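You operate a simulated robot arm through the tools that you are given. There is no shell and no other tool. Be economical: measure what you need, move in short steps, check, and stop when the job is done.

The job below is to be done with a simulated two-armed robot. You get a single attempt, and the scene is never put back.

## Task
Dust the round plate, set the black ring on it and turn the plate to B.
Fine: dust with the red rag and put it back; take the ring that lies by the black base; hold the red plate button down to free the plate; swing the yellow plate lever over it last. What is to be rubbed or washed off counts as gone when no trace of it is left.

It is judged by the outcome, as a careful person would: the job done as asked, and still so three seconds after it is handed in. It fails if anything else is knocked over, pushed out of place, dropped, spilled or broken.

## Robot
Two 7-joint arms with two-finger parallel grippers on one trunk, on a base that drives. Base frame: it is fixed to the floor where the robot stands at the start and does not move with it; the origin is under the middle of the robot, x ahead of it, y to its left, z up. Readings come in m, degrees, newtons and seconds.
The left shoulder is at the start at [0.07, 0.133, 1.201], the right one opposite. With the tool pointing down near the work surface each hand reaches from about 0.1 to 0.64 m from the robot's upright axis, wherever it stands, measured 20 degrees to its own side. Places, roughly: middle of the round plate [0.6, -0.2, 0.9]; plate knob [0.7, -0.3, 0.9]; red plate button [0.4, -0.3, 0.9]; round plate [0.6, -0.2, 0.8]; yellow plate lever [0.5, -0.1, 0.9]. Payload 1.57 kg a hand.
The TCP of each hand is the grasp point between the finger pads, 0.03 m short of the fingertips. In the tool frame z runs along the fingers and y along their closing line. Largest opening 0.08 m; finger width 0.017, thickness 0.012; the body of the gripper, 0.04 by 0.082 m, starts 0.08 m behind the TCP.
Orientation is that of the tool frame in the base frame, as [roll, pitch, yaw] about the fixed x, y, z axes, in that order (R = Rz(yaw) Ry(pitch) Rx(roll)). With the fingers straight down and closing along the base's y, the tool's x points along the base's -x, its y along +y and its z along -z.

## Interface
- The arms move only by the tool drive_tool. It takes "left_plan", "right_plan" or both (then of equal length, played together; a hand with none holds still); each is a list that holds one entry, the list of rows, each a list of 7 numbers: the shift along the base's x, y, z in m, then the turn, a rotation vector about the base's x, y, z in degrees, then the finger opening in m, from 0 to 0.08. In form: [[[dx, dy, dz, ax, ay, az, gripper], ...]]. A call has 1 to 12 rows; each row is the pose to reach, as a shift and turn from the pose commanded when the call began. Rows are played at 5 a second. More than 0.05 m and 8.6 degrees between two rows, or a gripper value outside its range, and nothing of the call is played. A pose out of reach is approached as far as the arm can. The call stops where the force on the tool passes 70 N (or 10 N more than at its start, if that is more) or the arm is blocked; 0.2 s more then pass. Each finger travels about 0.153 m/s and halts on what it meets, pressing with about 20 N; the grip force reading is that of the motor and also rises with nothing between the fingers. The clock runs only during rows and for 0.2 s after the last one: add rows that repeat a pose to give the fingers time. It gives the time, the measured TCP pose, the force on the tool (base axes), the opening and the grip force at its end, in the units of the frame above (readings bear some noise), with the torque about the TCP (base axes, N m) and any sound that the robot's microphone picked up.
- Cameras (640 x 400 px; columns grow to the right, rows downward): "scene" is now at [0.1369, -0.0142, 1.4231]; the picture's right is [-0.14, -0.99, 0.00], its down [-0.62, 0.09, -0.78] and it looks along [0.77, -0.11, -0.63] (base axes); focal length 261 px, centre (320, 200). "left" rides on the left gripper at [0.072, 0.007, -0.122] in its tool frame; the picture's right is [-0.09, 1.00, 0.00], its down [-0.84, -0.08, -0.54] and it looks along [-0.54, -0.05, 0.84] (tool axes); focal length 238 px, centre (320, 200). "right" rides on the right gripper at [0.072, -0.007, -0.122] in its tool frame; the picture's right is [0.09, 1.00, 0.00], its down [-0.84, 0.08, -0.54] and it looks along [-0.54, 0.05, 0.84] (tool axes); focal length 238 px, centre (320, 200). There is no depth. A picture from a camera that has moved, and an enlarged one, comes with that camera's place and axes in the base frame and with its lens.
- get_image(camera): a new picture of that camera. The clock stands still meanwhile.
- move_column(by): slides the trunk up (or, below 0, down) by that many m; the arms and the scene camera ride with it, the base frame stays. It gives what a move gives, with no picture.
- base_move(legs): drives the robot by 1 to 6 legs, each [ahead, left, turn to the left] in m, m and degrees, along the robot's own axes; the way and the turn of a leg run together, so that a leg with both is an arc; at most 1.5 m and 180 degrees a leg. The arms and the cameras ride along, it lands a little off, and it stops where it bumps. It gives what a move gives.
- head_to(pan, tilt): turns the head with the scene camera to pan (to the left, within 86 degrees either way) and tilt (down, from -29 to 69), counted from straight ahead of the robot. It gives what a move gives.
- enlarge(camera, box): a new picture of the part [left, top, right, bottom] of that camera's present view, enlarged. The clock stands still meanwhile.
- job_done(): hands the job in; it is judged then, once.

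Work in short steps. Places have to be worked out from the pictures, the camera data and where the tool is seen: move nearer, look again, correct. Check each grasp and each placing, and mend what went wrong. You have 120 turns and 100 pictures in all, those below and enlarged ones among them. Open the grippers and draw the arms clear of the work before you hand the job in, unless the task says otherwise; then end with one line.

The tools are called after "Call:" by a JSON object that holds its "name" and its "arguments". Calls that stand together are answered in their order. drive_tool: Moves the arms, as the interface text tells. Its arguments: {"type":"object","properties":{"left_plan":{"type":"array","items":{"type":"array","items":{"type":"array","items":{"type":"number"}}}},"right_plan":{"type":"array","items":{"type":"array","items":{"type":"array","items":{"type":"number"}}}}},"required":[]} The other tools are called the same way: move_column (by) slides the trunk up or down; base_move (legs) drives the base; head_to (pan, tilt) turns the head that bears the scene camera; get_image (camera) takes a picture; enlarge (camera, box) takes an enlarged picture of a part of a camera's view; job_done () hands the job in.

At the start:

```text
t: 0.0
left_tool_pos: [0.4813, 0.1092, 1.2677]
left_tool_rot: [179.9, 0.0, -180.0]
left_wrist_force: [-0.3, 0.3, 0.8]
left_moment: [0.02, -0.02, -0.01]
left_width: 0.08
left_grip_force: 0.1
right_tool_pos: [0.4225, -0.2925, 1.1446]
right_tool_rot: [180.0, 0.0, -179.9]
right_wrist_force: [-0.4, -0.6, -0.1]
right_moment: [-0.01, -0.04, -0.02]
right_width: 0.0798
right_grip_force: 0.1
trunk travel left (down, up): [-0.775, 0.165]
robot x, y, heading: [-0.0022, -0.0007, -0.1]
head pan, tilt: [-8.3, 39.1]
```

scene: 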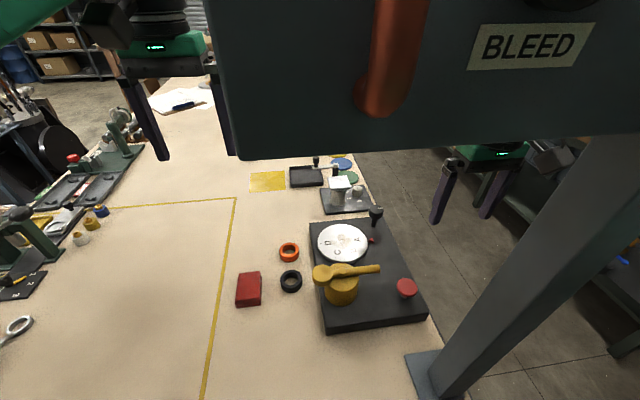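
right: 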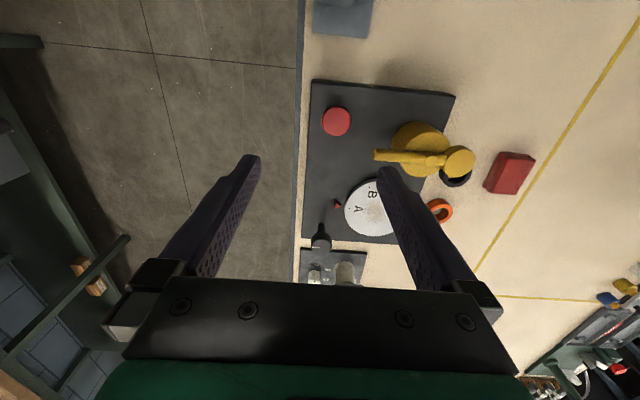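
left: 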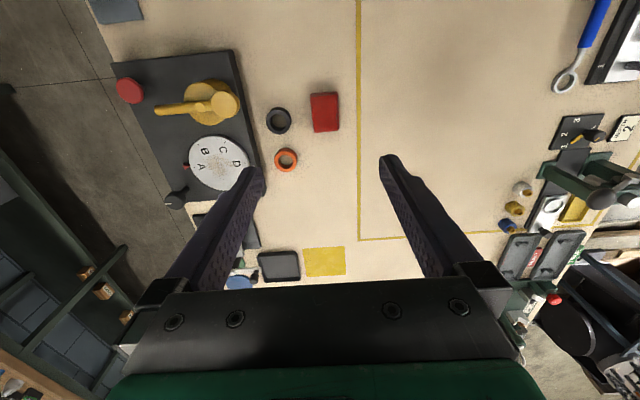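

The scene shows the black base with plate, lever, button, and red rag, black and orange rings to its left. I enlarge to see details.

Call:
{"name": "enlarge", "arguments": {"camera": "scene", "box": [220, 140, 450, 340]}}

Call:
{"name": "enlarge", "arguments": {"camera": "left", "box": [90, 40, 370, 300]}}

```text
2.00 times, centred on (335, 240) of scene
camera zoom: at [0.1369, -0.0142, 1.4231], right [-0.14, -0.99, 0.0], down [-0.62, 0.09, -0.78], along [0.77, -0.11, -0.63], focal length 522 px, centre (290, 120)
```

zoom: 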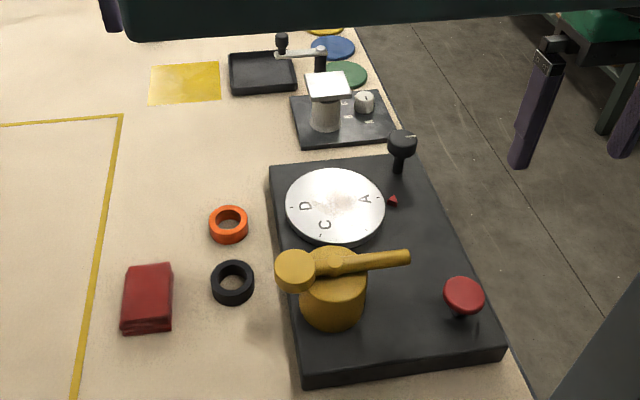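

```text
1.54 times, centred on (230, 170) of left
camera zoom: at [0.4093, 0.1153, 1.3889], right [0.09, 1.0, 0.0], down [0.84, -0.08, 0.54], along [0.54, -0.05, -0.84], focal length 367 px, centre (458, 246)
```

zoom: 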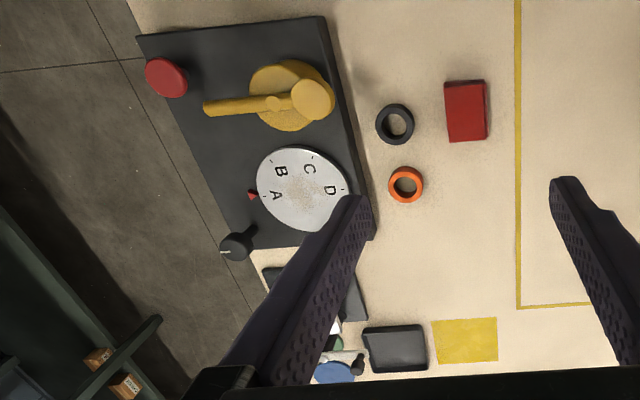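

The hanging "BLEED" panel and its post stand at about x 0.3. I look at its extents before moving arms.

Call:
{"name": "head_to", "arguments": {"pan": -20, "tilt": 0}}

Call:
{"name": "get_image", "arguments": {"camera": "scene"}}

Call:
{"name": "head_to", "arguments": {"pan": -25, "tilt": 60}}

Call:
{"name": "get_image", "arguments": {"camera": "scene"}}

```text
t: 1.1
left_tool_pos: [0.4811, 0.1096, 1.2684]
left_tool_rot: [179.9, 0.0, -179.9]
left_wrist_force: [0.3, 0.9, 0.4]
left_moment: [-0.03, -0.01, 0.02]
left_width: 0.0799
left_grip_force: 0.1
right_tool_pos: [0.422, -0.2942, 1.1437]
right_tool_rot: [-180.0, 0.1, -180.0]
right_wrist_force: [-0.4, 0.4, 0.7]
right_moment: [0.01, -0.02, 0.04]
right_width: 0.0799
right_grip_force: 0.0
trunk travel left (down, up): [-0.775, 0.165]
robot x, y, heading: [-0.0017, 0.0013, 0.3]
head pan, tilt: [-20.0, 0.0]
```

```text
94 pictures are left
camera scene: at [0.1368, -0.0326, 1.4853], right [-0.34, -0.94, 0.0], down [0.0, 0.0, -1.0], along [0.94, -0.34, 0.0], focal length 261 px, centre (320, 200)
```

scene: 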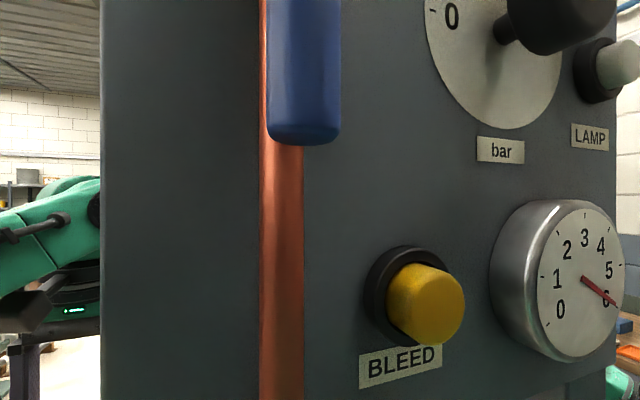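

```text
t: 2.4
left_tool_pos: [0.4804, 0.1094, 1.2683]
left_tool_rot: [-180.0, 0.0, -179.9]
left_wrist_force: [0.0, 0.6, -0.1]
left_moment: [-0.02, 0.03, 0.02]
left_width: 0.0797
left_grip_force: 0.0
right_tool_pos: [0.4235, -0.2927, 1.1444]
right_tool_rot: [180.0, 0.0, -179.9]
right_wrist_force: [-0.8, 0.4, 0.0]
right_moment: [0.03, -0.02, 0.01]
right_width: 0.0799
right_grip_force: 0.0
trunk travel left (down, up): [-0.775, 0.165]
robot x, y, heading: [-0.0004, 0.0028, 0.1]
head pan, tilt: [-25.0, 60.0]
```

```text
93 pictures are left
camera scene: at [0.1126, -0.0301, 1.395], right [-0.42, -0.91, 0.0], down [-0.78, 0.37, -0.5], along [0.45, -0.21, -0.87], focal length 261 px, centre (320, 200)
```

scene: 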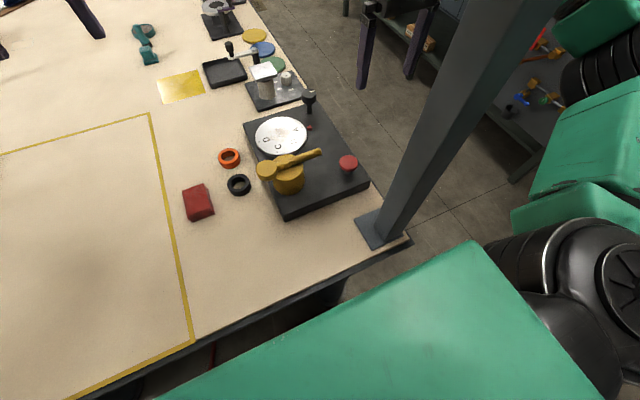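

The panel's underside is ~z 1.33 at x≈0.28 and the post at about (0.28,-0.27). I lower the trunk so the head and arms work below the panel.

Call:
{"name": "move_column", "arguments": {"by": -0.15}}

Call:
{"name": "head_to", "arguments": {"pan": -15, "tilt": 35}}

Call:
{"name": "get_image", "arguments": {"camera": "scene"}}

```text
t: 4.1
left_tool_pos: [0.4812, 0.1089, 1.1175]
left_tool_rot: [180.0, -0.1, -179.8]
left_wrist_force: [-0.6, 0.5, 0.2]
left_moment: [0.0, 0.01, -0.01]
left_width: 0.0798
left_grip_force: 0.0
right_tool_pos: [0.4223, -0.2926, 0.9951]
right_tool_rot: [180.0, 0.1, -180.0]
right_wrist_force: [0.0, -0.4, -0.3]
right_moment: [0.02, 0.0, 0.01]
right_width: 0.0803
right_grip_force: 0.1
trunk travel left (down, up): [-0.625, 0.315]
robot x, y, heading: [-0.0017, 0.0026, 0.0]
head pan, tilt: [-25.0, 60.0]
```

```text
t: 5.0
left_tool_pos: [0.4812, 0.1091, 1.1167]
left_tool_rot: [-180.0, 0.0, -179.9]
left_wrist_force: [-0.1, 0.6, -0.4]
left_moment: [0.02, 0.01, 0.0]
left_width: 0.08
left_grip_force: 0.0
right_tool_pos: [0.4217, -0.2926, 0.9948]
right_tool_rot: [-180.0, 0.0, 180.0]
right_wrist_force: [0.7, -0.1, -0.4]
right_moment: [-0.04, 0.01, 0.0]
right_width: 0.0799
right_grip_force: 0.1
trunk travel left (down, up): [-0.625, 0.315]
robot x, y, heading: [-0.0014, -0.0018, 0.1]
head pan, tilt: [-15.0, 35.0]
```

```text
92 pictures are left
camera scene: at [0.1372, -0.0247, 1.2792], right [-0.26, -0.97, 0.0], down [-0.55, 0.15, -0.82], along [0.79, -0.21, -0.57], focal length 261 px, centre (320, 200)
```

scene: 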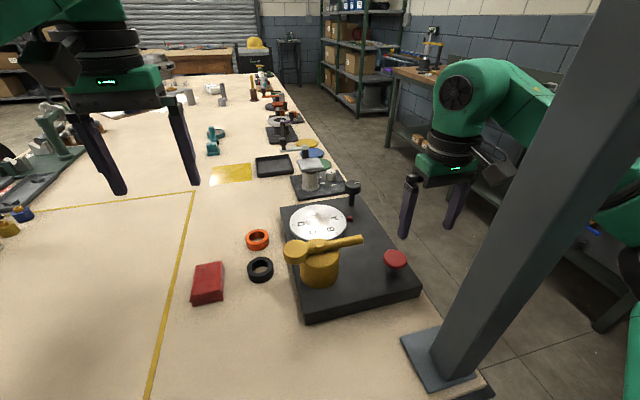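

Clear view now. I drive a bit right and ahead (head stays left of the post) so both hands reach the plate area.

Call:
{"name": "move_column", "arguments": {"by": -0.05}}

Call:
{"name": "base_move", "arguments": {"legs": [[0, -0.1, 0], [0.06, 0, 0]]}}

Call:
{"name": "get_image", "arguments": {"camera": "scene"}}

Call:
{"name": "get_image", "arguments": {"camera": "left"}}

```text
t: 5.9
left_tool_pos: [0.4819, 0.1095, 1.068]
left_tool_rot: [180.0, 0.1, -179.9]
left_wrist_force: [-0.4, -0.1, -0.3]
left_moment: [-0.02, -0.01, -0.02]
left_width: 0.0801
left_grip_force: 0.0
right_tool_pos: [0.4228, -0.2931, 0.9449]
right_tool_rot: [180.0, 0.0, -179.9]
right_wrist_force: [0.4, -0.2, -0.9]
right_moment: [0.01, -0.01, -0.01]
right_width: 0.08
right_grip_force: 0.1
trunk travel left (down, up): [-0.575, 0.365]
robot x, y, heading: [0.0005, 0.002, 0.4]
head pan, tilt: [-15.0, 35.0]
```

```text
t: 7.8
left_tool_pos: [0.5372, 0.0077, 1.0643]
left_tool_rot: [-180.0, -0.3, 179.9]
left_wrist_force: [-0.4, -0.1, -1.1]
left_moment: [0.01, -0.01, -0.04]
left_width: 0.0799
left_grip_force: 0.0
right_tool_pos: [0.4767, -0.3942, 0.9429]
right_tool_rot: [-179.9, -0.1, 179.9]
right_wrist_force: [-0.1, -0.2, 0.0]
right_moment: [0.02, 0.01, 0.0]
right_width: 0.0801
right_grip_force: 0.0
trunk travel left (down, up): [-0.575, 0.365]
robot x, y, heading: [0.0541, -0.0976, -0.2]
head pan, tilt: [-15.0, 35.0]
stopped in leg 2: the robot was blocked; the commanded pose is now the measured one
```

```text
91 pictures are left
camera scene: at [0.1927, -0.1245, 1.2289], right [-0.26, -0.96, 0.0], down [-0.56, 0.15, -0.82], along [0.79, -0.21, -0.58], focal length 261 px, centre (320, 200)
```

scene: 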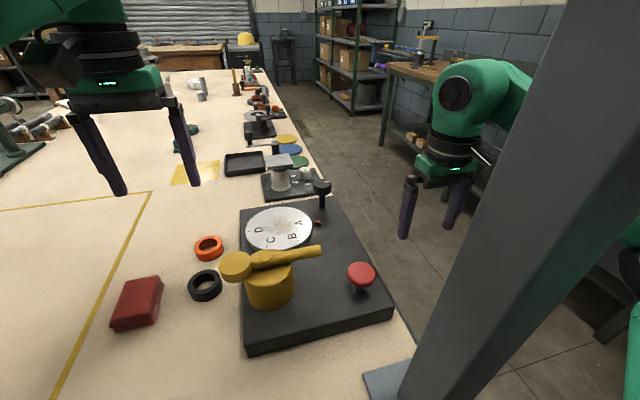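

```text
90 pictures are left
camera left: at [0.4658, 0.0146, 1.1872], right [0.09, 1.0, 0.0], down [0.84, -0.08, 0.54], along [0.54, -0.05, -0.84], focal length 238 px, centre (320, 200)
```

left: 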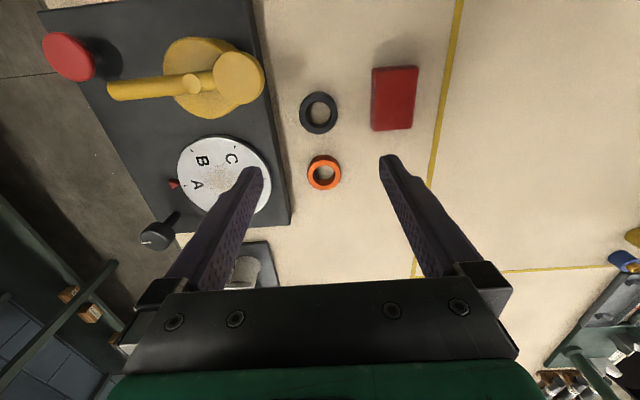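

Rag estimated at (0.53,0.107), ~0.06 wide in y. I bring the left hand above it and look.

Call:
{"name": "drive_tool", "arguments": {"left_plan": [[[0, 0.03, -0.03, 0, 0, 0, 0.08], [0, 0.065, -0.065, 0, 0, 0, 0.08], [-0.006, 0.1, -0.1, 0, 0, 0, 0.08], [-0.006, 0.1, -0.1, 0, 0, 0, 0.08]]]}}

Call:
{"name": "get_image", "arguments": {"camera": "left"}}

Call:
{"name": "enlarge", "arguments": {"camera": "scene", "box": [70, 120, 400, 360]}}

```text
t: 8.8
left_tool_pos: [0.5289, 0.1085, 0.9665]
left_tool_rot: [180.0, -0.1, 179.9]
left_wrist_force: [-0.2, 0.5, 0.7]
left_moment: [0.04, -0.01, 0.01]
left_width: 0.08
left_grip_force: 0.1
right_tool_pos: [0.4741, -0.3948, 0.9441]
right_tool_rot: [180.0, 0.0, 179.8]
right_wrist_force: [-0.1, -0.6, 0.5]
right_moment: [0.05, 0.02, -0.01]
right_width: 0.0802
right_grip_force: 0.0
trunk travel left (down, up): [-0.575, 0.365]
robot x, y, heading: [0.054, -0.1024, -0.4]
head pan, tilt: [-15.0, 35.0]
```

```text
89 pictures are left
camera left: at [0.4572, 0.114, 1.0889], right [0.09, 1.0, 0.0], down [0.84, -0.08, 0.54], along [0.54, -0.05, -0.84], focal length 238 px, centre (320, 200)
```

left: 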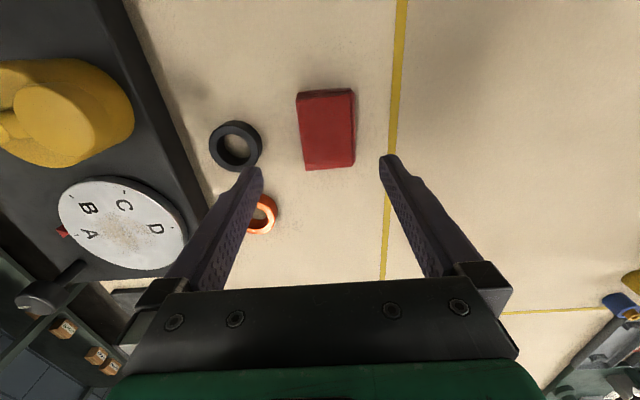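

```text
1.67 times, centred on (235, 240) of scene
camera zoom: at [0.1905, -0.1251, 1.2292], right [-0.26, -0.96, 0.0], down [-0.55, 0.15, -0.82], along [0.79, -0.21, -0.57], focal length 435 px, centre (462, 133)
```

zoom: 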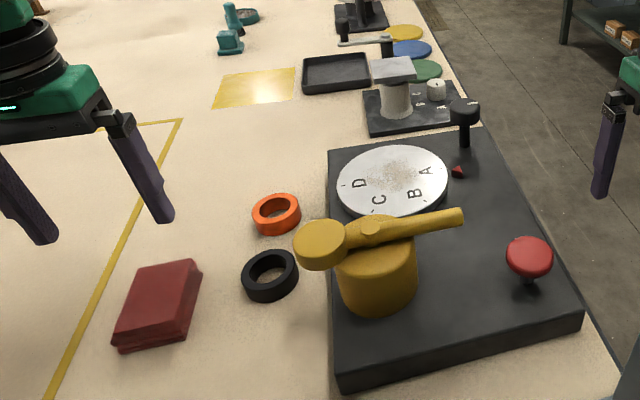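

Rag spans y 0.087–0.144, x 0.494–0.579. I shift over it and descend part way, then look.

Call:
{"name": "drive_tool", "arguments": {"left_plan": [[[0.005, 0.006, -0.03, 0, 0, 0, 0.08], [0.005, 0.006, -0.07, 0, 0, 0, 0.08], [0.005, 0.006, -0.1, 0, 0, 0, 0.08], [0.005, 0.006, -0.1, 0, 0, 0, 0.08]]]}}

Call:
{"name": "get_image", "arguments": {"camera": "left"}}

Call:
{"name": "enlarge", "arguments": {"camera": "scene", "box": [70, 220, 270, 360]}}

```text
t: 9.8
left_tool_pos: [0.5345, 0.1149, 0.8668]
left_tool_rot: [179.9, -0.1, 179.9]
left_wrist_force: [-0.7, 0.7, 0.5]
left_moment: [-0.01, 0.0, -0.02]
left_width: 0.0802
left_grip_force: 0.0
right_tool_pos: [0.4742, -0.394, 0.9448]
right_tool_rot: [-180.0, 0.0, 179.8]
right_wrist_force: [0.2, 0.4, 0.2]
right_moment: [-0.01, -0.01, 0.04]
right_width: 0.0797
right_grip_force: 0.0
trunk travel left (down, up): [-0.575, 0.365]
robot x, y, heading: [0.0544, -0.0954, -0.4]
head pan, tilt: [-15.0, 35.0]
```

```text
87 pictures are left
camera left: at [0.4623, 0.121, 0.9883], right [0.09, 1.0, 0.0], down [0.84, -0.08, 0.54], along [0.54, -0.05, -0.84], focal length 238 px, centre (320, 200)
```

left: 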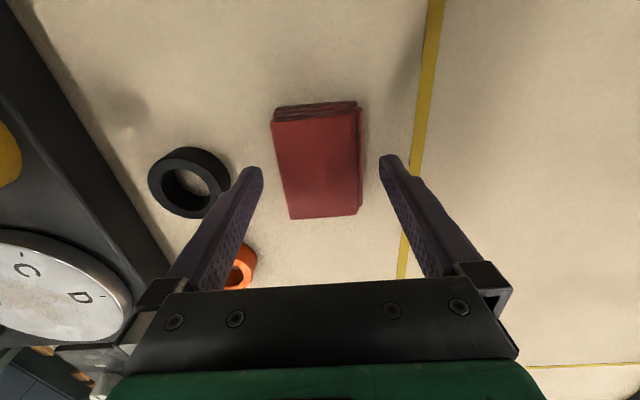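

```text
2.86 times, centred on (170, 290) of scene
camera zoom: at [0.1901, -0.1242, 1.2293], right [-0.26, -0.96, 0.0], down [-0.55, 0.15, -0.82], along [0.79, -0.21, -0.57], focal length 746 px, centre (749, -57)
```

zoom: 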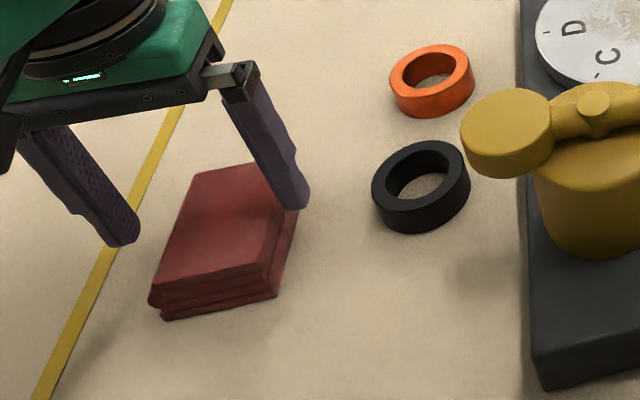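

The rag sits centred between the fingers. I lower 2 cm more and close slowly.

Call:
{"name": "drive_tool", "arguments": {"left_plan": [[[0, 0, -0.01, 0, 0, 0, 0.08], [0, 0, -0.02, 0, 0, 0, 0.08], [0, 0, -0.02, 0, 0, 0, 0.08]]]}}

Call:
{"name": "enlarge", "arguments": {"camera": "scene", "box": [70, 220, 270, 360]}}

```text
t: 10.6
left_tool_pos: [0.5335, 0.1138, 0.8458]
left_tool_rot: [-180.0, -0.2, 179.9]
left_wrist_force: [-0.1, -0.5, -0.1]
left_moment: [0.0, -0.02, 0.02]
left_width: 0.0799
left_grip_force: 0.1
right_tool_pos: [0.4742, -0.3928, 0.9439]
right_tool_rot: [180.0, 0.0, 179.8]
right_wrist_force: [0.5, 0.5, -0.4]
right_moment: [0.03, -0.01, 0.02]
right_width: 0.0802
right_grip_force: 0.0
trunk travel left (down, up): [-0.575, 0.365]
robot x, y, heading: [0.0556, -0.0984, -0.2]
head pan, tilt: [-15.0, 35.0]
```

```text
2.86 times, centred on (170, 290) of scene
camera zoom: at [0.1902, -0.1241, 1.2293], right [-0.26, -0.96, 0.0], down [-0.55, 0.15, -0.82], along [0.79, -0.22, -0.57], focal length 746 px, centre (749, -57)
```

zoom: 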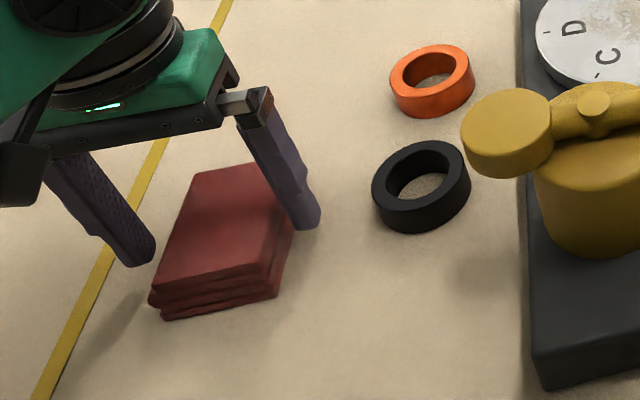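

Fingertips flank the rag near the table. I raise 4 mm and close.

Call:
{"name": "drive_tool", "arguments": {"left_plan": [[[0, 0, 0.004, 0, 0, 0, 0.06], [0, 0, 0.004, 0, 0, 0, 0.03], [0, 0, 0.004, 0, 0, 0, 0.03], [0, 0, 0.004, 0, 0, 0, 0.03]]]}}

Call:
{"name": "get_image", "arguments": {"camera": "left"}}

```text
t: 11.6
left_tool_pos: [0.5345, 0.1141, 0.8491]
left_tool_rot: [-180.0, -0.1, 179.9]
left_wrist_force: [-0.1, 0.0, 0.2]
left_moment: [0.03, 0.0, -0.02]
left_width: 0.0593
left_grip_force: 19.8
right_tool_pos: [0.4752, -0.3934, 0.944]
right_tool_rot: [180.0, -0.1, 179.7]
right_wrist_force: [-0.1, 1.2, 0.0]
right_moment: [0.01, -0.01, -0.03]
right_width: 0.08
right_grip_force: 0.1
trunk travel left (down, up): [-0.575, 0.365]
robot x, y, heading: [0.0519, -0.0947, -0.0]
head pan, tilt: [-15.0, 35.0]
```

```text
84 pictures are left
camera left: at [0.4625, 0.1209, 0.9721], right [0.09, 1.0, 0.0], down [0.84, -0.08, 0.54], along [0.54, -0.05, -0.84], focal length 238 px, centre (320, 200)
```

left: 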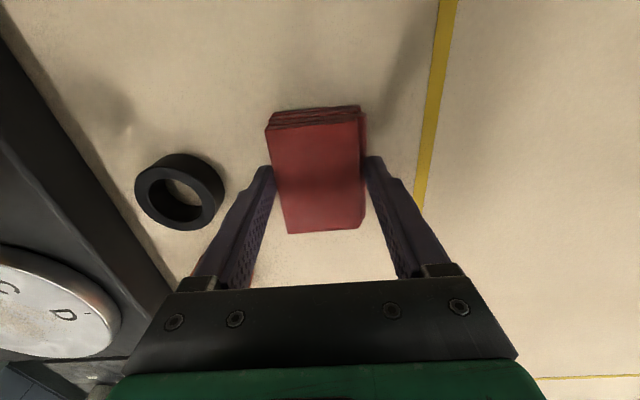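

Gripped (0.059 m). I lift, and carry it above the plate high enough to clear the lever.

Call:
{"name": "drive_tool", "arguments": {"left_plan": [[[0, 0, 0.04, 0, 0, 0, 0.03], [0, 0, 0.08, 0, 0, 0, 0.03], [0.01, -0.01, 0.12, 0, 0, 0, 0.03], [0.02, -0.05, 0.14, 0, 0, 0, 0.03], [0.04, -0.09, 0.14, 0, 0, 0, 0.03], [0.06, -0.13, 0.14, 0, 0, 0, 0.03], [0.07, -0.17, 0.14, 0, 0, 0, 0.03], [0.08, -0.21, 0.14, 0, 0, 0, 0.03], [0.085, -0.25, 0.14, 0, 0, 0, 0.03], [0.085, -0.25, 0.14, 0, 0, 0, 0.03]]]}}

Call:
{"name": "get_image", "arguments": {"camera": "left"}}

Call:
{"name": "get_image", "arguments": {"camera": "scene"}}

```text
t: 13.8
left_tool_pos: [0.5851, -0.1226, 0.9914]
left_tool_rot: [180.0, -0.2, 179.9]
left_wrist_force: [-0.4, -0.4, -0.8]
left_moment: [-0.02, 0.01, 0.0]
left_width: 0.059
left_grip_force: 19.5
left hand out of reach, approached as far as the arm can: row 8, 9, 10
right_tool_pos: [0.4748, -0.3931, 0.9442]
right_tool_rot: [180.0, -0.1, 179.8]
right_wrist_force: [-0.5, 0.0, -0.1]
right_moment: [-0.01, 0.03, 0.03]
right_width: 0.0798
right_grip_force: 0.1
trunk travel left (down, up): [-0.575, 0.365]
robot x, y, heading: [0.0526, -0.0996, -0.1]
head pan, tilt: [-15.0, 35.0]
```

```text
83 pictures are left
camera left: at [0.5121, -0.1165, 1.1137], right [0.09, 1.0, 0.0], down [0.84, -0.08, 0.54], along [0.54, -0.05, -0.84], focal length 238 px, centre (320, 200)
```

left: 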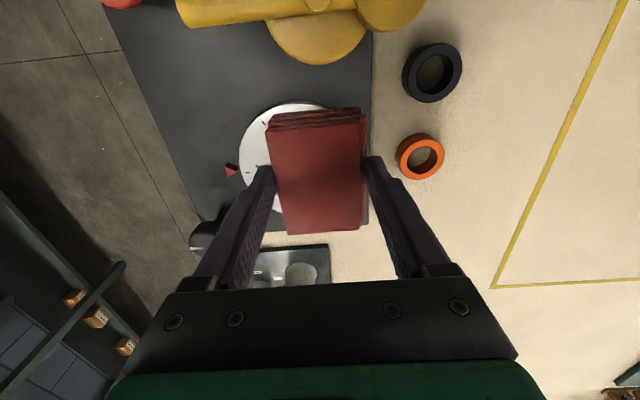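

```text
82 pictures are left
camera scene: at [0.1908, -0.1239, 1.2292], right [-0.26, -0.96, 0.0], down [-0.55, 0.15, -0.82], along [0.79, -0.22, -0.57], focal length 261 px, centre (320, 200)
```

scene: 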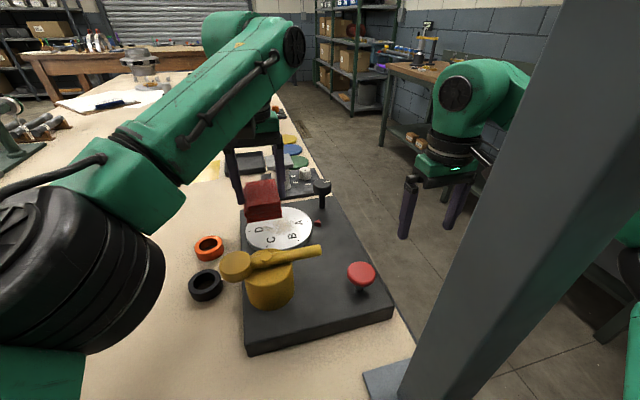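

Left reach falls short by ~4 cm. I raise the hand, then turn the base right ~15° with a small right shift (backing 2 cm first) to bring the left shoulder closer.

Call:
{"name": "drive_tool", "arguments": {"left_plan": [[[-0.03, 0.03, 0.03, 0, 0, 0, 0.03], [-0.05, 0.05, 0.07, 0, 0, 0, 0.03], [-0.05, 0.05, 0.07, 0, 0, 0, 0.03]]]}}

Call:
{"name": "base_move", "arguments": {"legs": [[-0.02, 0, 0], [0, -0.05, 0], [0, 0, -15]]}}

Call:
{"name": "get_image", "arguments": {"camera": "scene"}}

```text
refused: row 1 steps farther than a row can; nothing moved
```

```text
t: 16.0
left_tool_pos: [0.5395, -0.3087, 0.9902]
left_tool_rot: [180.0, -0.1, 164.9]
left_wrist_force: [0.2, -0.3, -0.4]
left_moment: [0.02, -0.01, 0.01]
left_width: 0.0591
left_grip_force: 19.6
right_tool_pos: [0.3636, -0.5426, 0.9449]
right_tool_rot: [180.0, 0.0, 164.8]
right_wrist_force: [0.2, 0.1, 0.1]
right_moment: [0.0, 0.02, -0.02]
right_width: 0.0802
right_grip_force: 0.0
trunk travel left (down, up): [-0.575, 0.365]
robot x, y, heading: [0.0317, -0.1485, -15.2]
head pan, tilt: [-15.0, 35.0]
```

```text
81 pictures are left
camera scene: at [0.1595, -0.2078, 1.2293], right [-0.5, -0.86, 0.0], down [-0.5, 0.29, -0.82], along [0.71, -0.41, -0.57], focal length 261 px, centre (320, 200)
```

scene: 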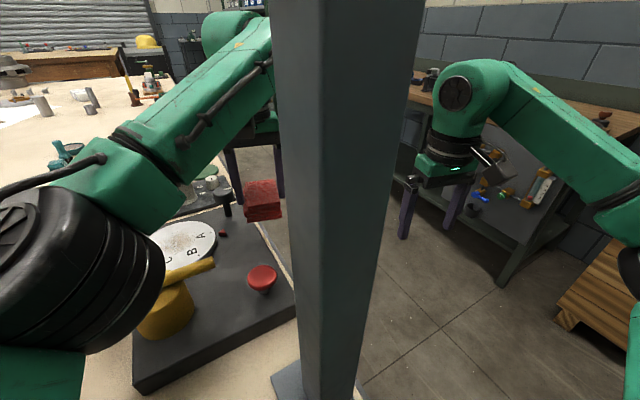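

No contact. Now I move the left hand with the rag to above the plate centre (~0.617,-0.15).

Call:
{"name": "drive_tool", "arguments": {"left_plan": [[[0.01, 0.03, 0.02, 0, 0, 0, 0.03], [0.02, 0.06, 0.02, 0, 0, 0, 0.03], [0.04, 0.09, 0.02, 0, 0, 0, 0.03], [0.06, 0.13, 0.02, 0, 0, 0, 0.03], [0.077, 0.159, 0.02, 0, 0, 0, 0.03], [0.077, 0.159, 0.02, 0, 0, 0, 0.03]]]}}

Call:
{"name": "get_image", "arguments": {"camera": "left"}}

Call:
{"name": "head_to", "arguments": {"pan": 5, "tilt": 40}}

Call:
{"name": "get_image", "arguments": {"camera": "scene"}}

```text
t: 17.4
left_tool_pos: [0.6157, -0.1498, 1.0132]
left_tool_rot: [-180.0, 0.0, 164.9]
left_wrist_force: [0.3, 0.1, -0.9]
left_moment: [-0.03, 0.01, 0.02]
left_width: 0.0591
left_grip_force: 20.1
right_tool_pos: [0.3624, -0.5435, 0.9448]
right_tool_rot: [-180.0, 0.0, 164.8]
right_wrist_force: [-0.5, -0.2, 0.1]
right_moment: [0.0, -0.02, 0.0]
right_width: 0.0799
right_grip_force: 0.0
trunk travel left (down, up): [-0.575, 0.365]
robot x, y, heading: [0.0347, -0.1487, -15.2]
head pan, tilt: [-15.0, 35.0]
```

```text
80 pictures are left
camera left: at [0.5485, -0.126, 1.1345], right [0.35, 0.94, 0.0], down [0.79, -0.29, 0.54], along [0.51, -0.19, -0.84], focal length 238 px, centre (320, 200)
```

left: 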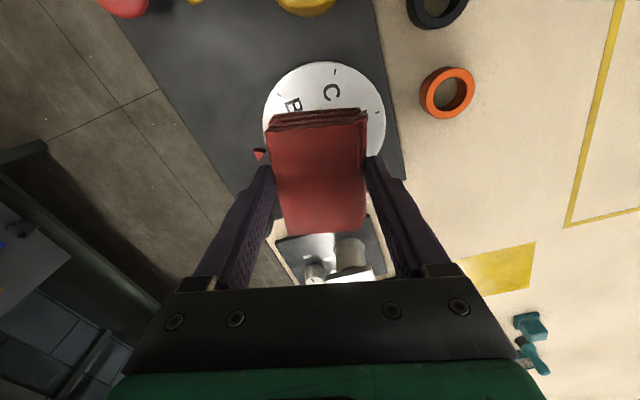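

```text
t: 18.2
left_tool_pos: [0.6164, -0.1505, 1.0121]
left_tool_rot: [180.0, -0.1, 164.9]
left_wrist_force: [-0.9, -0.1, -0.1]
left_moment: [-0.03, -0.01, 0.05]
left_width: 0.0593
left_grip_force: 20.0
right_tool_pos: [0.3641, -0.5424, 0.9442]
right_tool_rot: [-180.0, -0.1, 164.9]
right_wrist_force: [1.6, 0.0, 0.2]
right_moment: [0.04, 0.0, 0.02]
right_width: 0.0799
right_grip_force: 0.2
trunk travel left (down, up): [-0.575, 0.365]
robot x, y, heading: [0.0342, -0.1488, -15.3]
head pan, tilt: [5.0, 40.0]
```

```text
79 pictures are left
camera scene: at [0.1671, -0.179, 1.2217], right [-0.18, -0.98, 0.0], down [-0.63, 0.12, -0.77], along [0.75, -0.14, -0.64], focal length 261 px, centre (320, 200)
```

scene: 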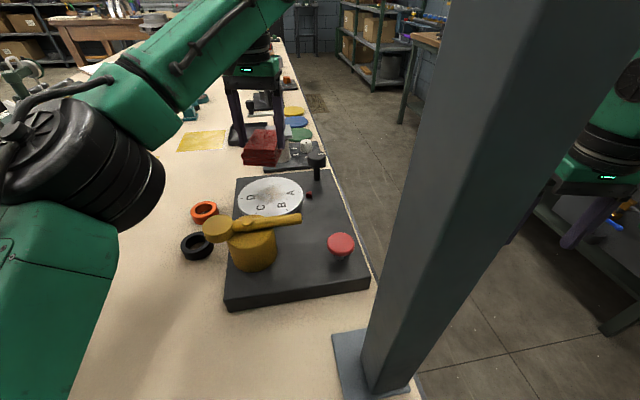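

Left hand is above the plate centre (0.615,-0.15). I lower toward the plate to feel contact.

Call:
{"name": "drive_tool", "arguments": {"left_plan": [[[0, 0, -0.04, 0, 0, 0, 0.03], [0, 0, -0.07, 0, 0, 0, 0.03], [0, 0, -0.09, 0, 0, 0, 0.03], [0, 0, -0.098, 0, 0, 0, 0.03], [0, 0, -0.098, 0, 0, 0, 0.03]]]}}

Call:
{"name": "enlarge", "arguments": {"camera": "scene", "box": [180, 100, 400, 320]}}

```text
t: 19.4
left_tool_pos: [0.6167, -0.1494, 0.9156]
left_tool_rot: [180.0, -0.2, 164.8]
left_wrist_force: [-0.1, -0.4, -0.4]
left_moment: [-0.01, 0.0, 0.02]
left_width: 0.0594
left_grip_force: 20.1
right_tool_pos: [0.3633, -0.5429, 0.9439]
right_tool_rot: [180.0, 0.0, 164.8]
right_wrist_force: [0.2, -0.3, -0.3]
right_moment: [0.01, 0.02, 0.0]
right_width: 0.0798
right_grip_force: 0.0
trunk travel left (down, up): [-0.575, 0.365]
robot x, y, heading: [0.0317, -0.15, -15.0]
head pan, tilt: [5.0, 40.0]
```

```text
1.82 times, centred on (290, 210) of scene
camera zoom: at [0.1669, -0.179, 1.2217], right [-0.18, -0.98, 0.0], down [-0.63, 0.11, -0.77], along [0.75, -0.14, -0.64], focal length 475 px, centre (374, 182)
```

zoom: 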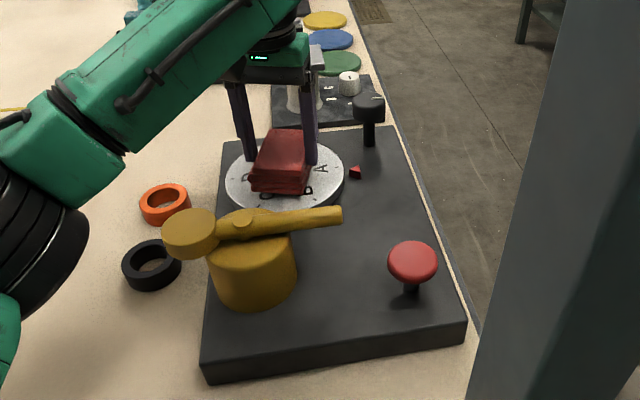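

Still free. I go down 10 mm more and read the force.

Call:
{"name": "drive_tool", "arguments": {"left_plan": [[[0, 0, -0.004, 0, 0, 0, 0.03], [0, 0, -0.007, 0, 0, 0, 0.03], [0, 0, -0.01, 0, 0, 0, 0.03]]]}}

```text
t: 20.2
left_tool_pos: [0.6163, -0.1499, 0.9064]
left_tool_rot: [-180.0, 0.1, 164.9]
left_wrist_force: [3.1, -0.7, 9.9]
left_moment: [0.2, 0.22, -0.04]
left_width: 0.0591
left_grip_force: 19.8
right_tool_pos: [0.3636, -0.5428, 0.9459]
right_tool_rot: [179.9, 0.1, 164.7]
right_wrist_force: [-0.2, 0.0, -1.0]
right_moment: [0.01, 0.0, -0.02]
right_width: 0.0799
right_grip_force: 0.0
trunk travel left (down, up): [-0.575, 0.365]
robot x, y, heading: [0.0334, -0.1463, -15.4]
head pan, tilt: [5.0, 40.0]
```

Contact at ~10 N. I scrub across the plate.

Call:
{"name": "drive_tool", "arguments": {"left_plan": [[[0.02, 0, 0, 0, 0, 0, 0.03], [0.02, 0.03, 0, 0, 0, 0, 0.03], [0, 0.035, 0, 0, 0, 0, 0.03], [-0.02, 0.03, 0, 0, 0, 0, 0.03], [-0.02, 0, 0, 0, 0, 0, 0.03], [-0.02, -0.03, 0, 0, 0, 0, 0.03], [0, -0.03, 0, 0, 0, 0, 0.03], [0.02, -0.03, 0, 0, 0, 0, 0.03], [0.02, 0, 0, 0, 0, 0, 0.03], [0, 0, 0, 0, 0, 0, 0.03], [-0.02, 0, 0, 0, 0, 0, 0.03], [0, 0, 0, 0, 0, 0, 0.03]]]}}

Call:
{"name": "drive_tool", "arguments": {"left_plan": [[[0, 0, 0.03, 0, 0, 0, 0.03], [0, 0.02, 0.07, 0, 0, 0, 0.03], [-0.03, 0.05, 0.09, 0, 0, 0, 0.03], [-0.04, 0.09, 0.1, 0, 0, 0, 0.03], [-0.04, 0.13, 0.1, 0, 0, 0, 0.03], [-0.04, 0.13, 0.1, 0, 0, 0, 0.03]]]}}

Call:
{"name": "enlarge", "arguments": {"camera": "scene", "box": [210, 140, 350, 240]}}

Call:
{"name": "get_image", "arguments": {"camera": "left"}}

```text
t: 22.8
left_tool_pos: [0.615, -0.1493, 0.9048]
left_tool_rot: [-180.0, -0.1, 164.8]
left_wrist_force: [-3.6, 0.3, 6.9]
left_moment: [-0.12, -0.05, -0.05]
left_width: 0.0593
left_grip_force: 20.1
right_tool_pos: [0.3625, -0.5431, 0.9434]
right_tool_rot: [-180.0, 0.1, 164.8]
right_wrist_force: [0.9, -0.2, 0.1]
right_moment: [0.03, 0.01, -0.03]
right_width: 0.0802
right_grip_force: 0.1
trunk travel left (down, up): [-0.575, 0.365]
robot x, y, heading: [0.0322, -0.1457, -15.1]
head pan, tilt: [5.0, 40.0]
```

```text
t: 24.2
left_tool_pos: [0.5752, -0.0223, 1.0032]
left_tool_rot: [-180.0, -0.3, 164.8]
left_wrist_force: [0.1, -0.5, -0.8]
left_moment: [0.0, 0.01, 0.01]
left_width: 0.0593
left_grip_force: 20.5
right_tool_pos: [0.3632, -0.5436, 0.9441]
right_tool_rot: [-180.0, -0.1, 164.8]
right_wrist_force: [0.0, -1.1, 0.2]
right_moment: [0.03, 0.05, -0.03]
right_width: 0.0799
right_grip_force: 0.0
trunk travel left (down, up): [-0.575, 0.365]
robot x, y, heading: [0.0298, -0.1514, -15.3]
head pan, tilt: [5.0, 40.0]
```

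```text
4.00 times, centred on (280, 190) of scene
camera zoom: at [0.1671, -0.1798, 1.2217], right [-0.18, -0.98, 0.0], down [-0.63, 0.12, -0.77], along [0.75, -0.14, -0.64], focal length 1044 px, centre (480, 240)
```

zoom: 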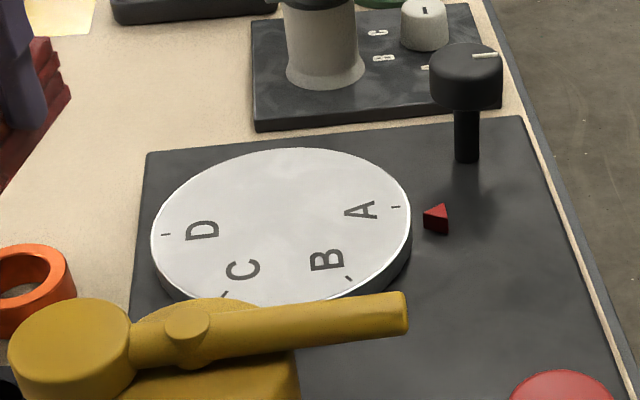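

```text
76 pictures are left
camera left: at [0.5083, 0.003, 1.1254], right [0.35, 0.94, 0.0], down [0.79, -0.29, 0.54], along [0.51, -0.19, -0.84], focal length 238 px, centre (320, 200)
```

left: 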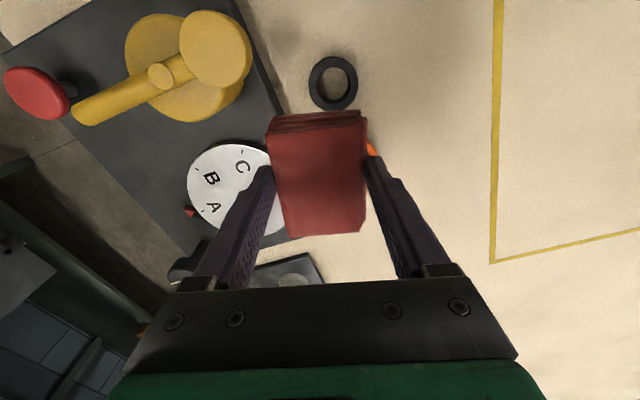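

The plate looks clean; I check at higher zoom.

Call:
{"name": "enlarge", "arguments": {"camera": "scene", "box": [236, 172, 306, 217]}}

```text
8.89 times, centred on (271, 194) of scene
camera zoom: at [0.1671, -0.1798, 1.2217], right [-0.18, -0.98, 0.0], down [-0.63, 0.12, -0.77], along [0.75, -0.14, -0.64], focal length 2321 px, centre (756, 249)
```

zoom: 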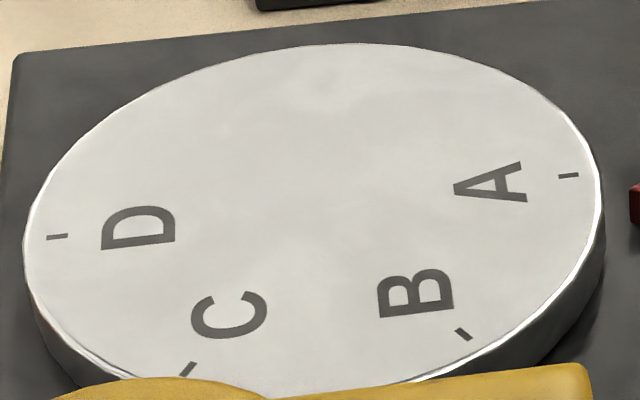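

Plate is spotless. I carry the rag back to its original spot, undoing the 15° yaw.

Call:
{"name": "drive_tool", "arguments": {"left_plan": [[[-0.01, 0.03, 0, 0, 0, 4, 0.03], [-0.02, 0.065, 0, 0, 0, 8, 0.03], [-0.03, 0.1, 0, 0, 0, 12, 0.03], [-0.0405, 0.1365, 0, 0, 0, 15.1, 0.03], [-0.0405, 0.1365, -0.04, 0, 0, 15.1, 0.03], [-0.0405, 0.1365, -0.08, 0, 0, 15.1, 0.03], [-0.0405, 0.1365, -0.12, 0, 0, 15.1, 0.03], [-0.0405, 0.1365, -0.14, 0, 0, 15.1, 0.03], [-0.0405, 0.1365, -0.14, 0, 0, 15.1, 0.03]]]}}

```text
t: 26.2
left_tool_pos: [0.5344, 0.1168, 0.8644]
left_tool_rot: [180.0, -0.2, -179.9]
left_wrist_force: [0.2, 0.2, -0.4]
left_moment: [0.02, 0.04, -0.01]
left_width: 0.0592
left_grip_force: 20.1
right_tool_pos: [0.3637, -0.5434, 0.9448]
right_tool_rot: [-180.0, 0.1, 164.8]
right_wrist_force: [0.2, -0.3, 0.0]
right_moment: [-0.01, 0.0, 0.03]
right_width: 0.0799
right_grip_force: 0.0
trunk travel left (down, up): [-0.575, 0.365]
robot x, y, heading: [0.031, -0.15, -15.2]
head pan, tilt: [5.0, 40.0]
```

Height 0.864, target 0.849; I lower to just touching.

Call:
{"name": "drive_tool", "arguments": {"left_plan": [[[0, -0.002, -0.008, 0, 0, 0, 0.03], [0, -0.002, -0.013, 0, 0, 0, 0.03], [0, -0.002, -0.015, 0, 0, 0, 0.03], [0, -0.002, -0.015, 0, 0, 0, 0.03]]]}}

```text
t: 27.2
left_tool_pos: [0.5357, 0.1158, 0.8494]
left_tool_rot: [179.9, -0.1, 180.0]
left_wrist_force: [1.1, 0.2, -0.9]
left_moment: [-0.04, -0.02, -0.04]
left_width: 0.0591
left_grip_force: 19.4
right_tool_pos: [0.3637, -0.5422, 0.9448]
right_tool_rot: [179.9, -0.1, 164.8]
right_wrist_force: [0.1, 1.4, -0.4]
right_moment: [-0.01, -0.03, 0.0]
right_width: 0.0802
right_grip_force: 0.0
trunk travel left (down, up): [-0.575, 0.365]
robot x, y, heading: [0.0316, -0.1459, -15.3]
head pan, tilt: [5.0, 40.0]
```

No contact force yet; lower 2 mm more, then release and rise.

Call:
{"name": "drive_tool", "arguments": {"left_plan": [[[0, -0.001, -0.002, 0, 0, 0, 0.03], [0, -0.001, -0.002, 0, 0, 0, 0.03]]]}}

Call:
{"name": "drive_tool", "arguments": {"left_plan": [[[0, 0, 0, 0, 0, 0, 0.06], [0, 0, 0, 0, 0, 0, 0.08], [0, 0, 0, 0, 0, 0, 0.08], [0, 0, 0.02, 0, 0, 0, 0.08], [0, 0, 0.06, 0, 0, 0, 0.08], [0, 0, 0.1, 0, 0, 0, 0.08], [0, 0, 0.1, 0, 0, 0, 0.08]]]}}

Call:
{"name": "get_image", "arguments": {"camera": "left"}}

```text
t: 27.8
left_tool_pos: [0.536, 0.1137, 0.8462]
left_tool_rot: [180.0, -0.1, -180.0]
left_wrist_force: [0.0, 0.5, 2.9]
left_moment: [-0.02, -0.03, 0.02]
left_width: 0.0595
left_grip_force: 19.5
right_tool_pos: [0.3635, -0.5431, 0.9453]
right_tool_rot: [-180.0, -0.1, 164.8]
right_wrist_force: [0.2, 0.1, 0.5]
right_moment: [0.0, -0.01, -0.04]
right_width: 0.0803
right_grip_force: 0.1
trunk travel left (down, up): [-0.575, 0.365]
robot x, y, heading: [0.0356, -0.1513, -15.1]
head pan, tilt: [5.0, 40.0]
```

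```text
t: 29.4
left_tool_pos: [0.5353, 0.1142, 0.9476]
left_tool_rot: [-180.0, -0.2, 179.9]
left_wrist_force: [-1.3, -0.4, -0.7]
left_moment: [-0.02, 0.02, 0.01]
left_width: 0.0802
left_grip_force: 0.0
right_tool_pos: [0.3641, -0.543, 0.944]
right_tool_rot: [179.9, 0.0, 164.8]
right_wrist_force: [-0.3, -0.2, 0.1]
right_moment: [0.0, 0.01, -0.01]
right_width: 0.0802
right_grip_force: 0.0
trunk travel left (down, up): [-0.575, 0.365]
robot x, y, heading: [0.0319, -0.1489, -15.1]
head pan, tilt: [5.0, 40.0]
```

```text
74 pictures are left
camera left: at [0.4638, 0.1197, 1.0694], right [0.09, 1.0, 0.0], down [0.84, -0.08, 0.54], along [0.54, -0.05, -0.84], focal length 238 px, centre (320, 200)
```

left: 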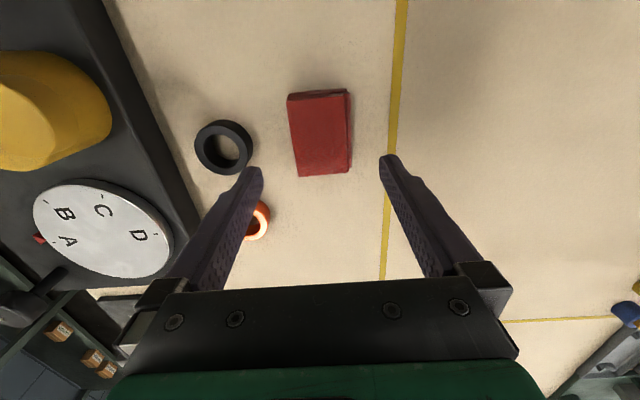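

Rag is back in place. The black ring is at about (0.543,0.009), OD ~0.06. I move over it at safe height and look.

Call:
{"name": "drive_tool", "arguments": {"left_plan": [[[0, -0.04, 0, 0, 0, 0, 0.08], [0.004, -0.08, 0, 0, 0, 0, 0.08], [0.008, -0.105, 0, 0, 0, 0, 0.08], [0.008, -0.105, -0.03, 0, 0, 0, 0.08], [0.008, -0.105, -0.03, 0, 0, 0, 0.08]]]}}

Call:
{"name": "get_image", "arguments": {"camera": "left"}}

Call:
{"name": "enlarge", "arguments": {"camera": "scene", "box": [140, 160, 340, 310]}}

```text
t: 30.6
left_tool_pos: [0.5438, 0.008, 0.9174]
left_tool_rot: [179.9, 0.0, -180.0]
left_wrist_force: [-0.9, -0.8, 0.6]
left_moment: [0.04, 0.01, -0.01]
left_width: 0.0802
left_grip_force: 0.1
right_tool_pos: [0.3624, -0.5422, 0.945]
right_tool_rot: [180.0, 0.0, 164.8]
right_wrist_force: [0.3, 0.7, 0.2]
right_moment: [0.03, 0.03, 0.01]
right_width: 0.08
right_grip_force: 0.2
trunk travel left (down, up): [-0.575, 0.365]
robot x, y, heading: [0.0314, -0.1501, -15.2]
head pan, tilt: [5.0, 40.0]
```

```text
73 pictures are left
camera left: at [0.4718, 0.014, 1.0393], right [0.09, 1.0, 0.0], down [0.84, -0.08, 0.54], along [0.54, -0.05, -0.84], focal length 238 px, centre (320, 200)
```

left: 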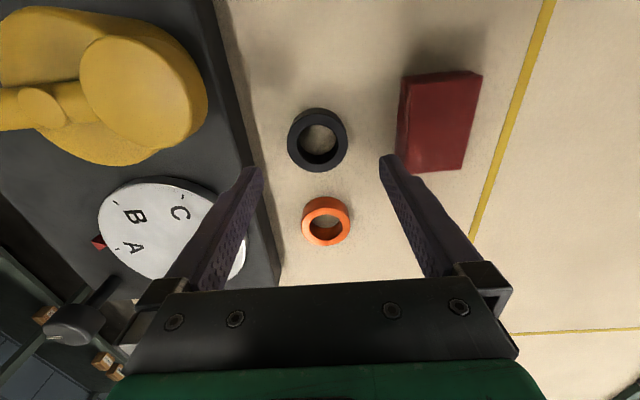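

```text
2.67 times, centred on (240, 235) of scene
camera zoom: at [0.1667, -0.1792, 1.2218], right [-0.18, -0.98, 0.0], down [-0.63, 0.11, -0.77], along [0.75, -0.14, -0.64], focal length 696 px, centre (533, 107)
```

zoom: 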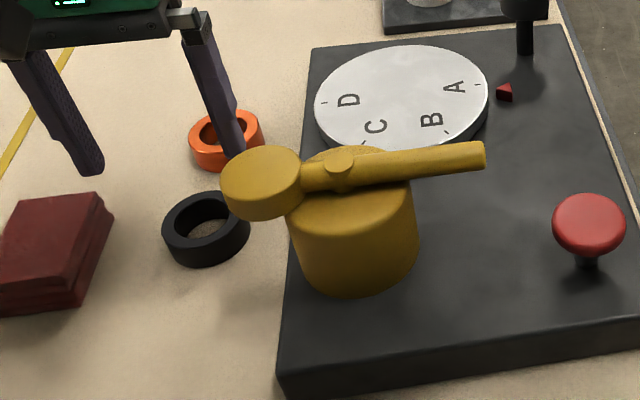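

Ring centre refined to (0.541,0.005), OD ~0.053. I descend with open fingers to z≈0.847.

Call:
{"name": "drive_tool", "arguments": {"left_plan": [[[-0.003, -0.003, -0.03, 0, 0, 0, 0.08], [-0.003, -0.003, -0.05, 0, 0, 0, 0.08], [-0.003, -0.003, -0.07, 0, 0, 0, 0.08], [-0.003, -0.003, -0.07, 0, 0, 0, 0.08]]]}}

Call:
{"name": "get_image", "arguments": {"camera": "left"}}

Call:
{"name": "enlarge", "arguments": {"camera": "scene", "box": [140, 160, 340, 310]}}

```text
t: 31.6
left_tool_pos: [0.5413, 0.005, 0.8465]
left_tool_rot: [-179.9, -0.1, -180.0]
left_wrist_force: [0.0, 0.2, -0.5]
left_moment: [0.0, -0.01, 0.0]
left_width: 0.0802
left_grip_force: 0.1
right_tool_pos: [0.3643, -0.542, 0.9442]
right_tool_rot: [-179.9, 0.0, 164.7]
right_wrist_force: [-0.6, -0.6, 0.1]
right_moment: [0.02, 0.01, -0.01]
right_width: 0.08
right_grip_force: 0.0
trunk travel left (down, up): [-0.575, 0.365]
robot x, y, heading: [0.0345, -0.1479, -15.3]
head pan, tilt: [5.0, 40.0]
```

```text
71 pictures are left
camera left: at [0.4682, 0.0116, 0.9687], right [0.09, 1.0, 0.0], down [0.84, -0.08, 0.54], along [0.54, -0.05, -0.84], focal length 238 px, centre (320, 200)
```

left: 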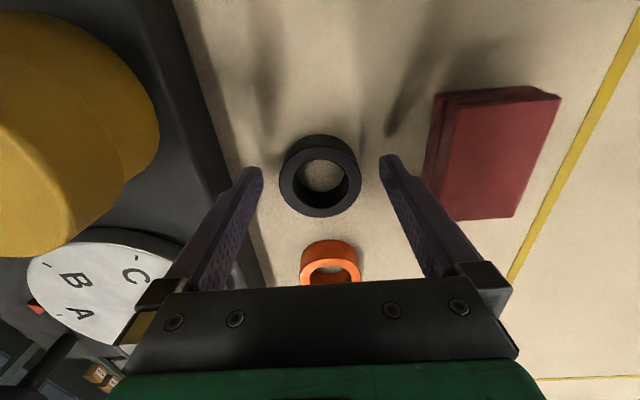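

```text
2.67 times, centred on (240, 235) of scene
camera zoom: at [0.1668, -0.179, 1.2217], right [-0.18, -0.98, 0.0], down [-0.63, 0.11, -0.77], along [0.75, -0.14, -0.64], focal length 696 px, centre (533, 107)
```

zoom: 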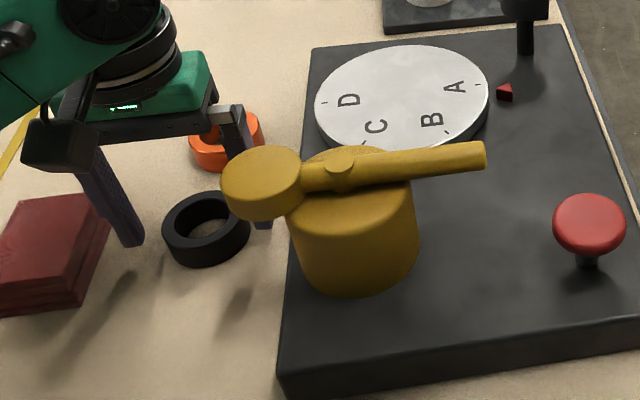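

Ring is centred between fingers. I close on it.

Call:
{"name": "drive_tool", "arguments": {"left_plan": [[[0.003, 0, 0, 0, 0, 0, 0.07], [0.003, 0, 0, 0, 0, 0, 0.04], [0.003, 0, 0, 0, 0, 0, 0.03], [0.003, 0, 0, 0, 0, 0, 0.03]]]}}

Call:
{"name": "get_image", "arguments": {"camera": "left"}}

```text
t: 32.6
left_tool_pos: [0.5424, 0.0062, 0.8466]
left_tool_rot: [180.0, -0.3, 179.9]
left_wrist_force: [-0.7, -0.5, -0.5]
left_moment: [0.0, 0.02, -0.01]
left_width: 0.0572
left_grip_force: 20.3
right_tool_pos: [0.3629, -0.5434, 0.9439]
right_tool_rot: [180.0, -0.1, 164.8]
right_wrist_force: [0.2, 0.4, -0.9]
right_moment: [-0.02, -0.06, -0.01]
right_width: 0.08
right_grip_force: 0.0
trunk travel left (down, up): [-0.575, 0.365]
robot x, y, heading: [0.0335, -0.1462, -15.5]
head pan, tilt: [5.0, 40.0]
```

```text
69 pictures are left
camera left: at [0.4719, 0.0114, 0.9689], right [0.09, 1.0, 0.0], down [0.84, -0.08, 0.54], along [0.54, -0.05, -0.84], focal length 238 px, centre (320, 200)
```

left: 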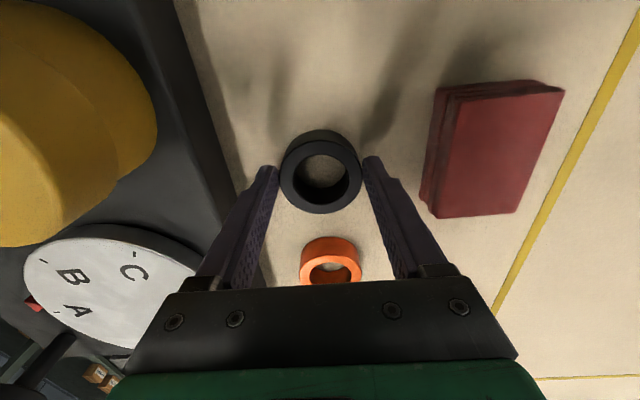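

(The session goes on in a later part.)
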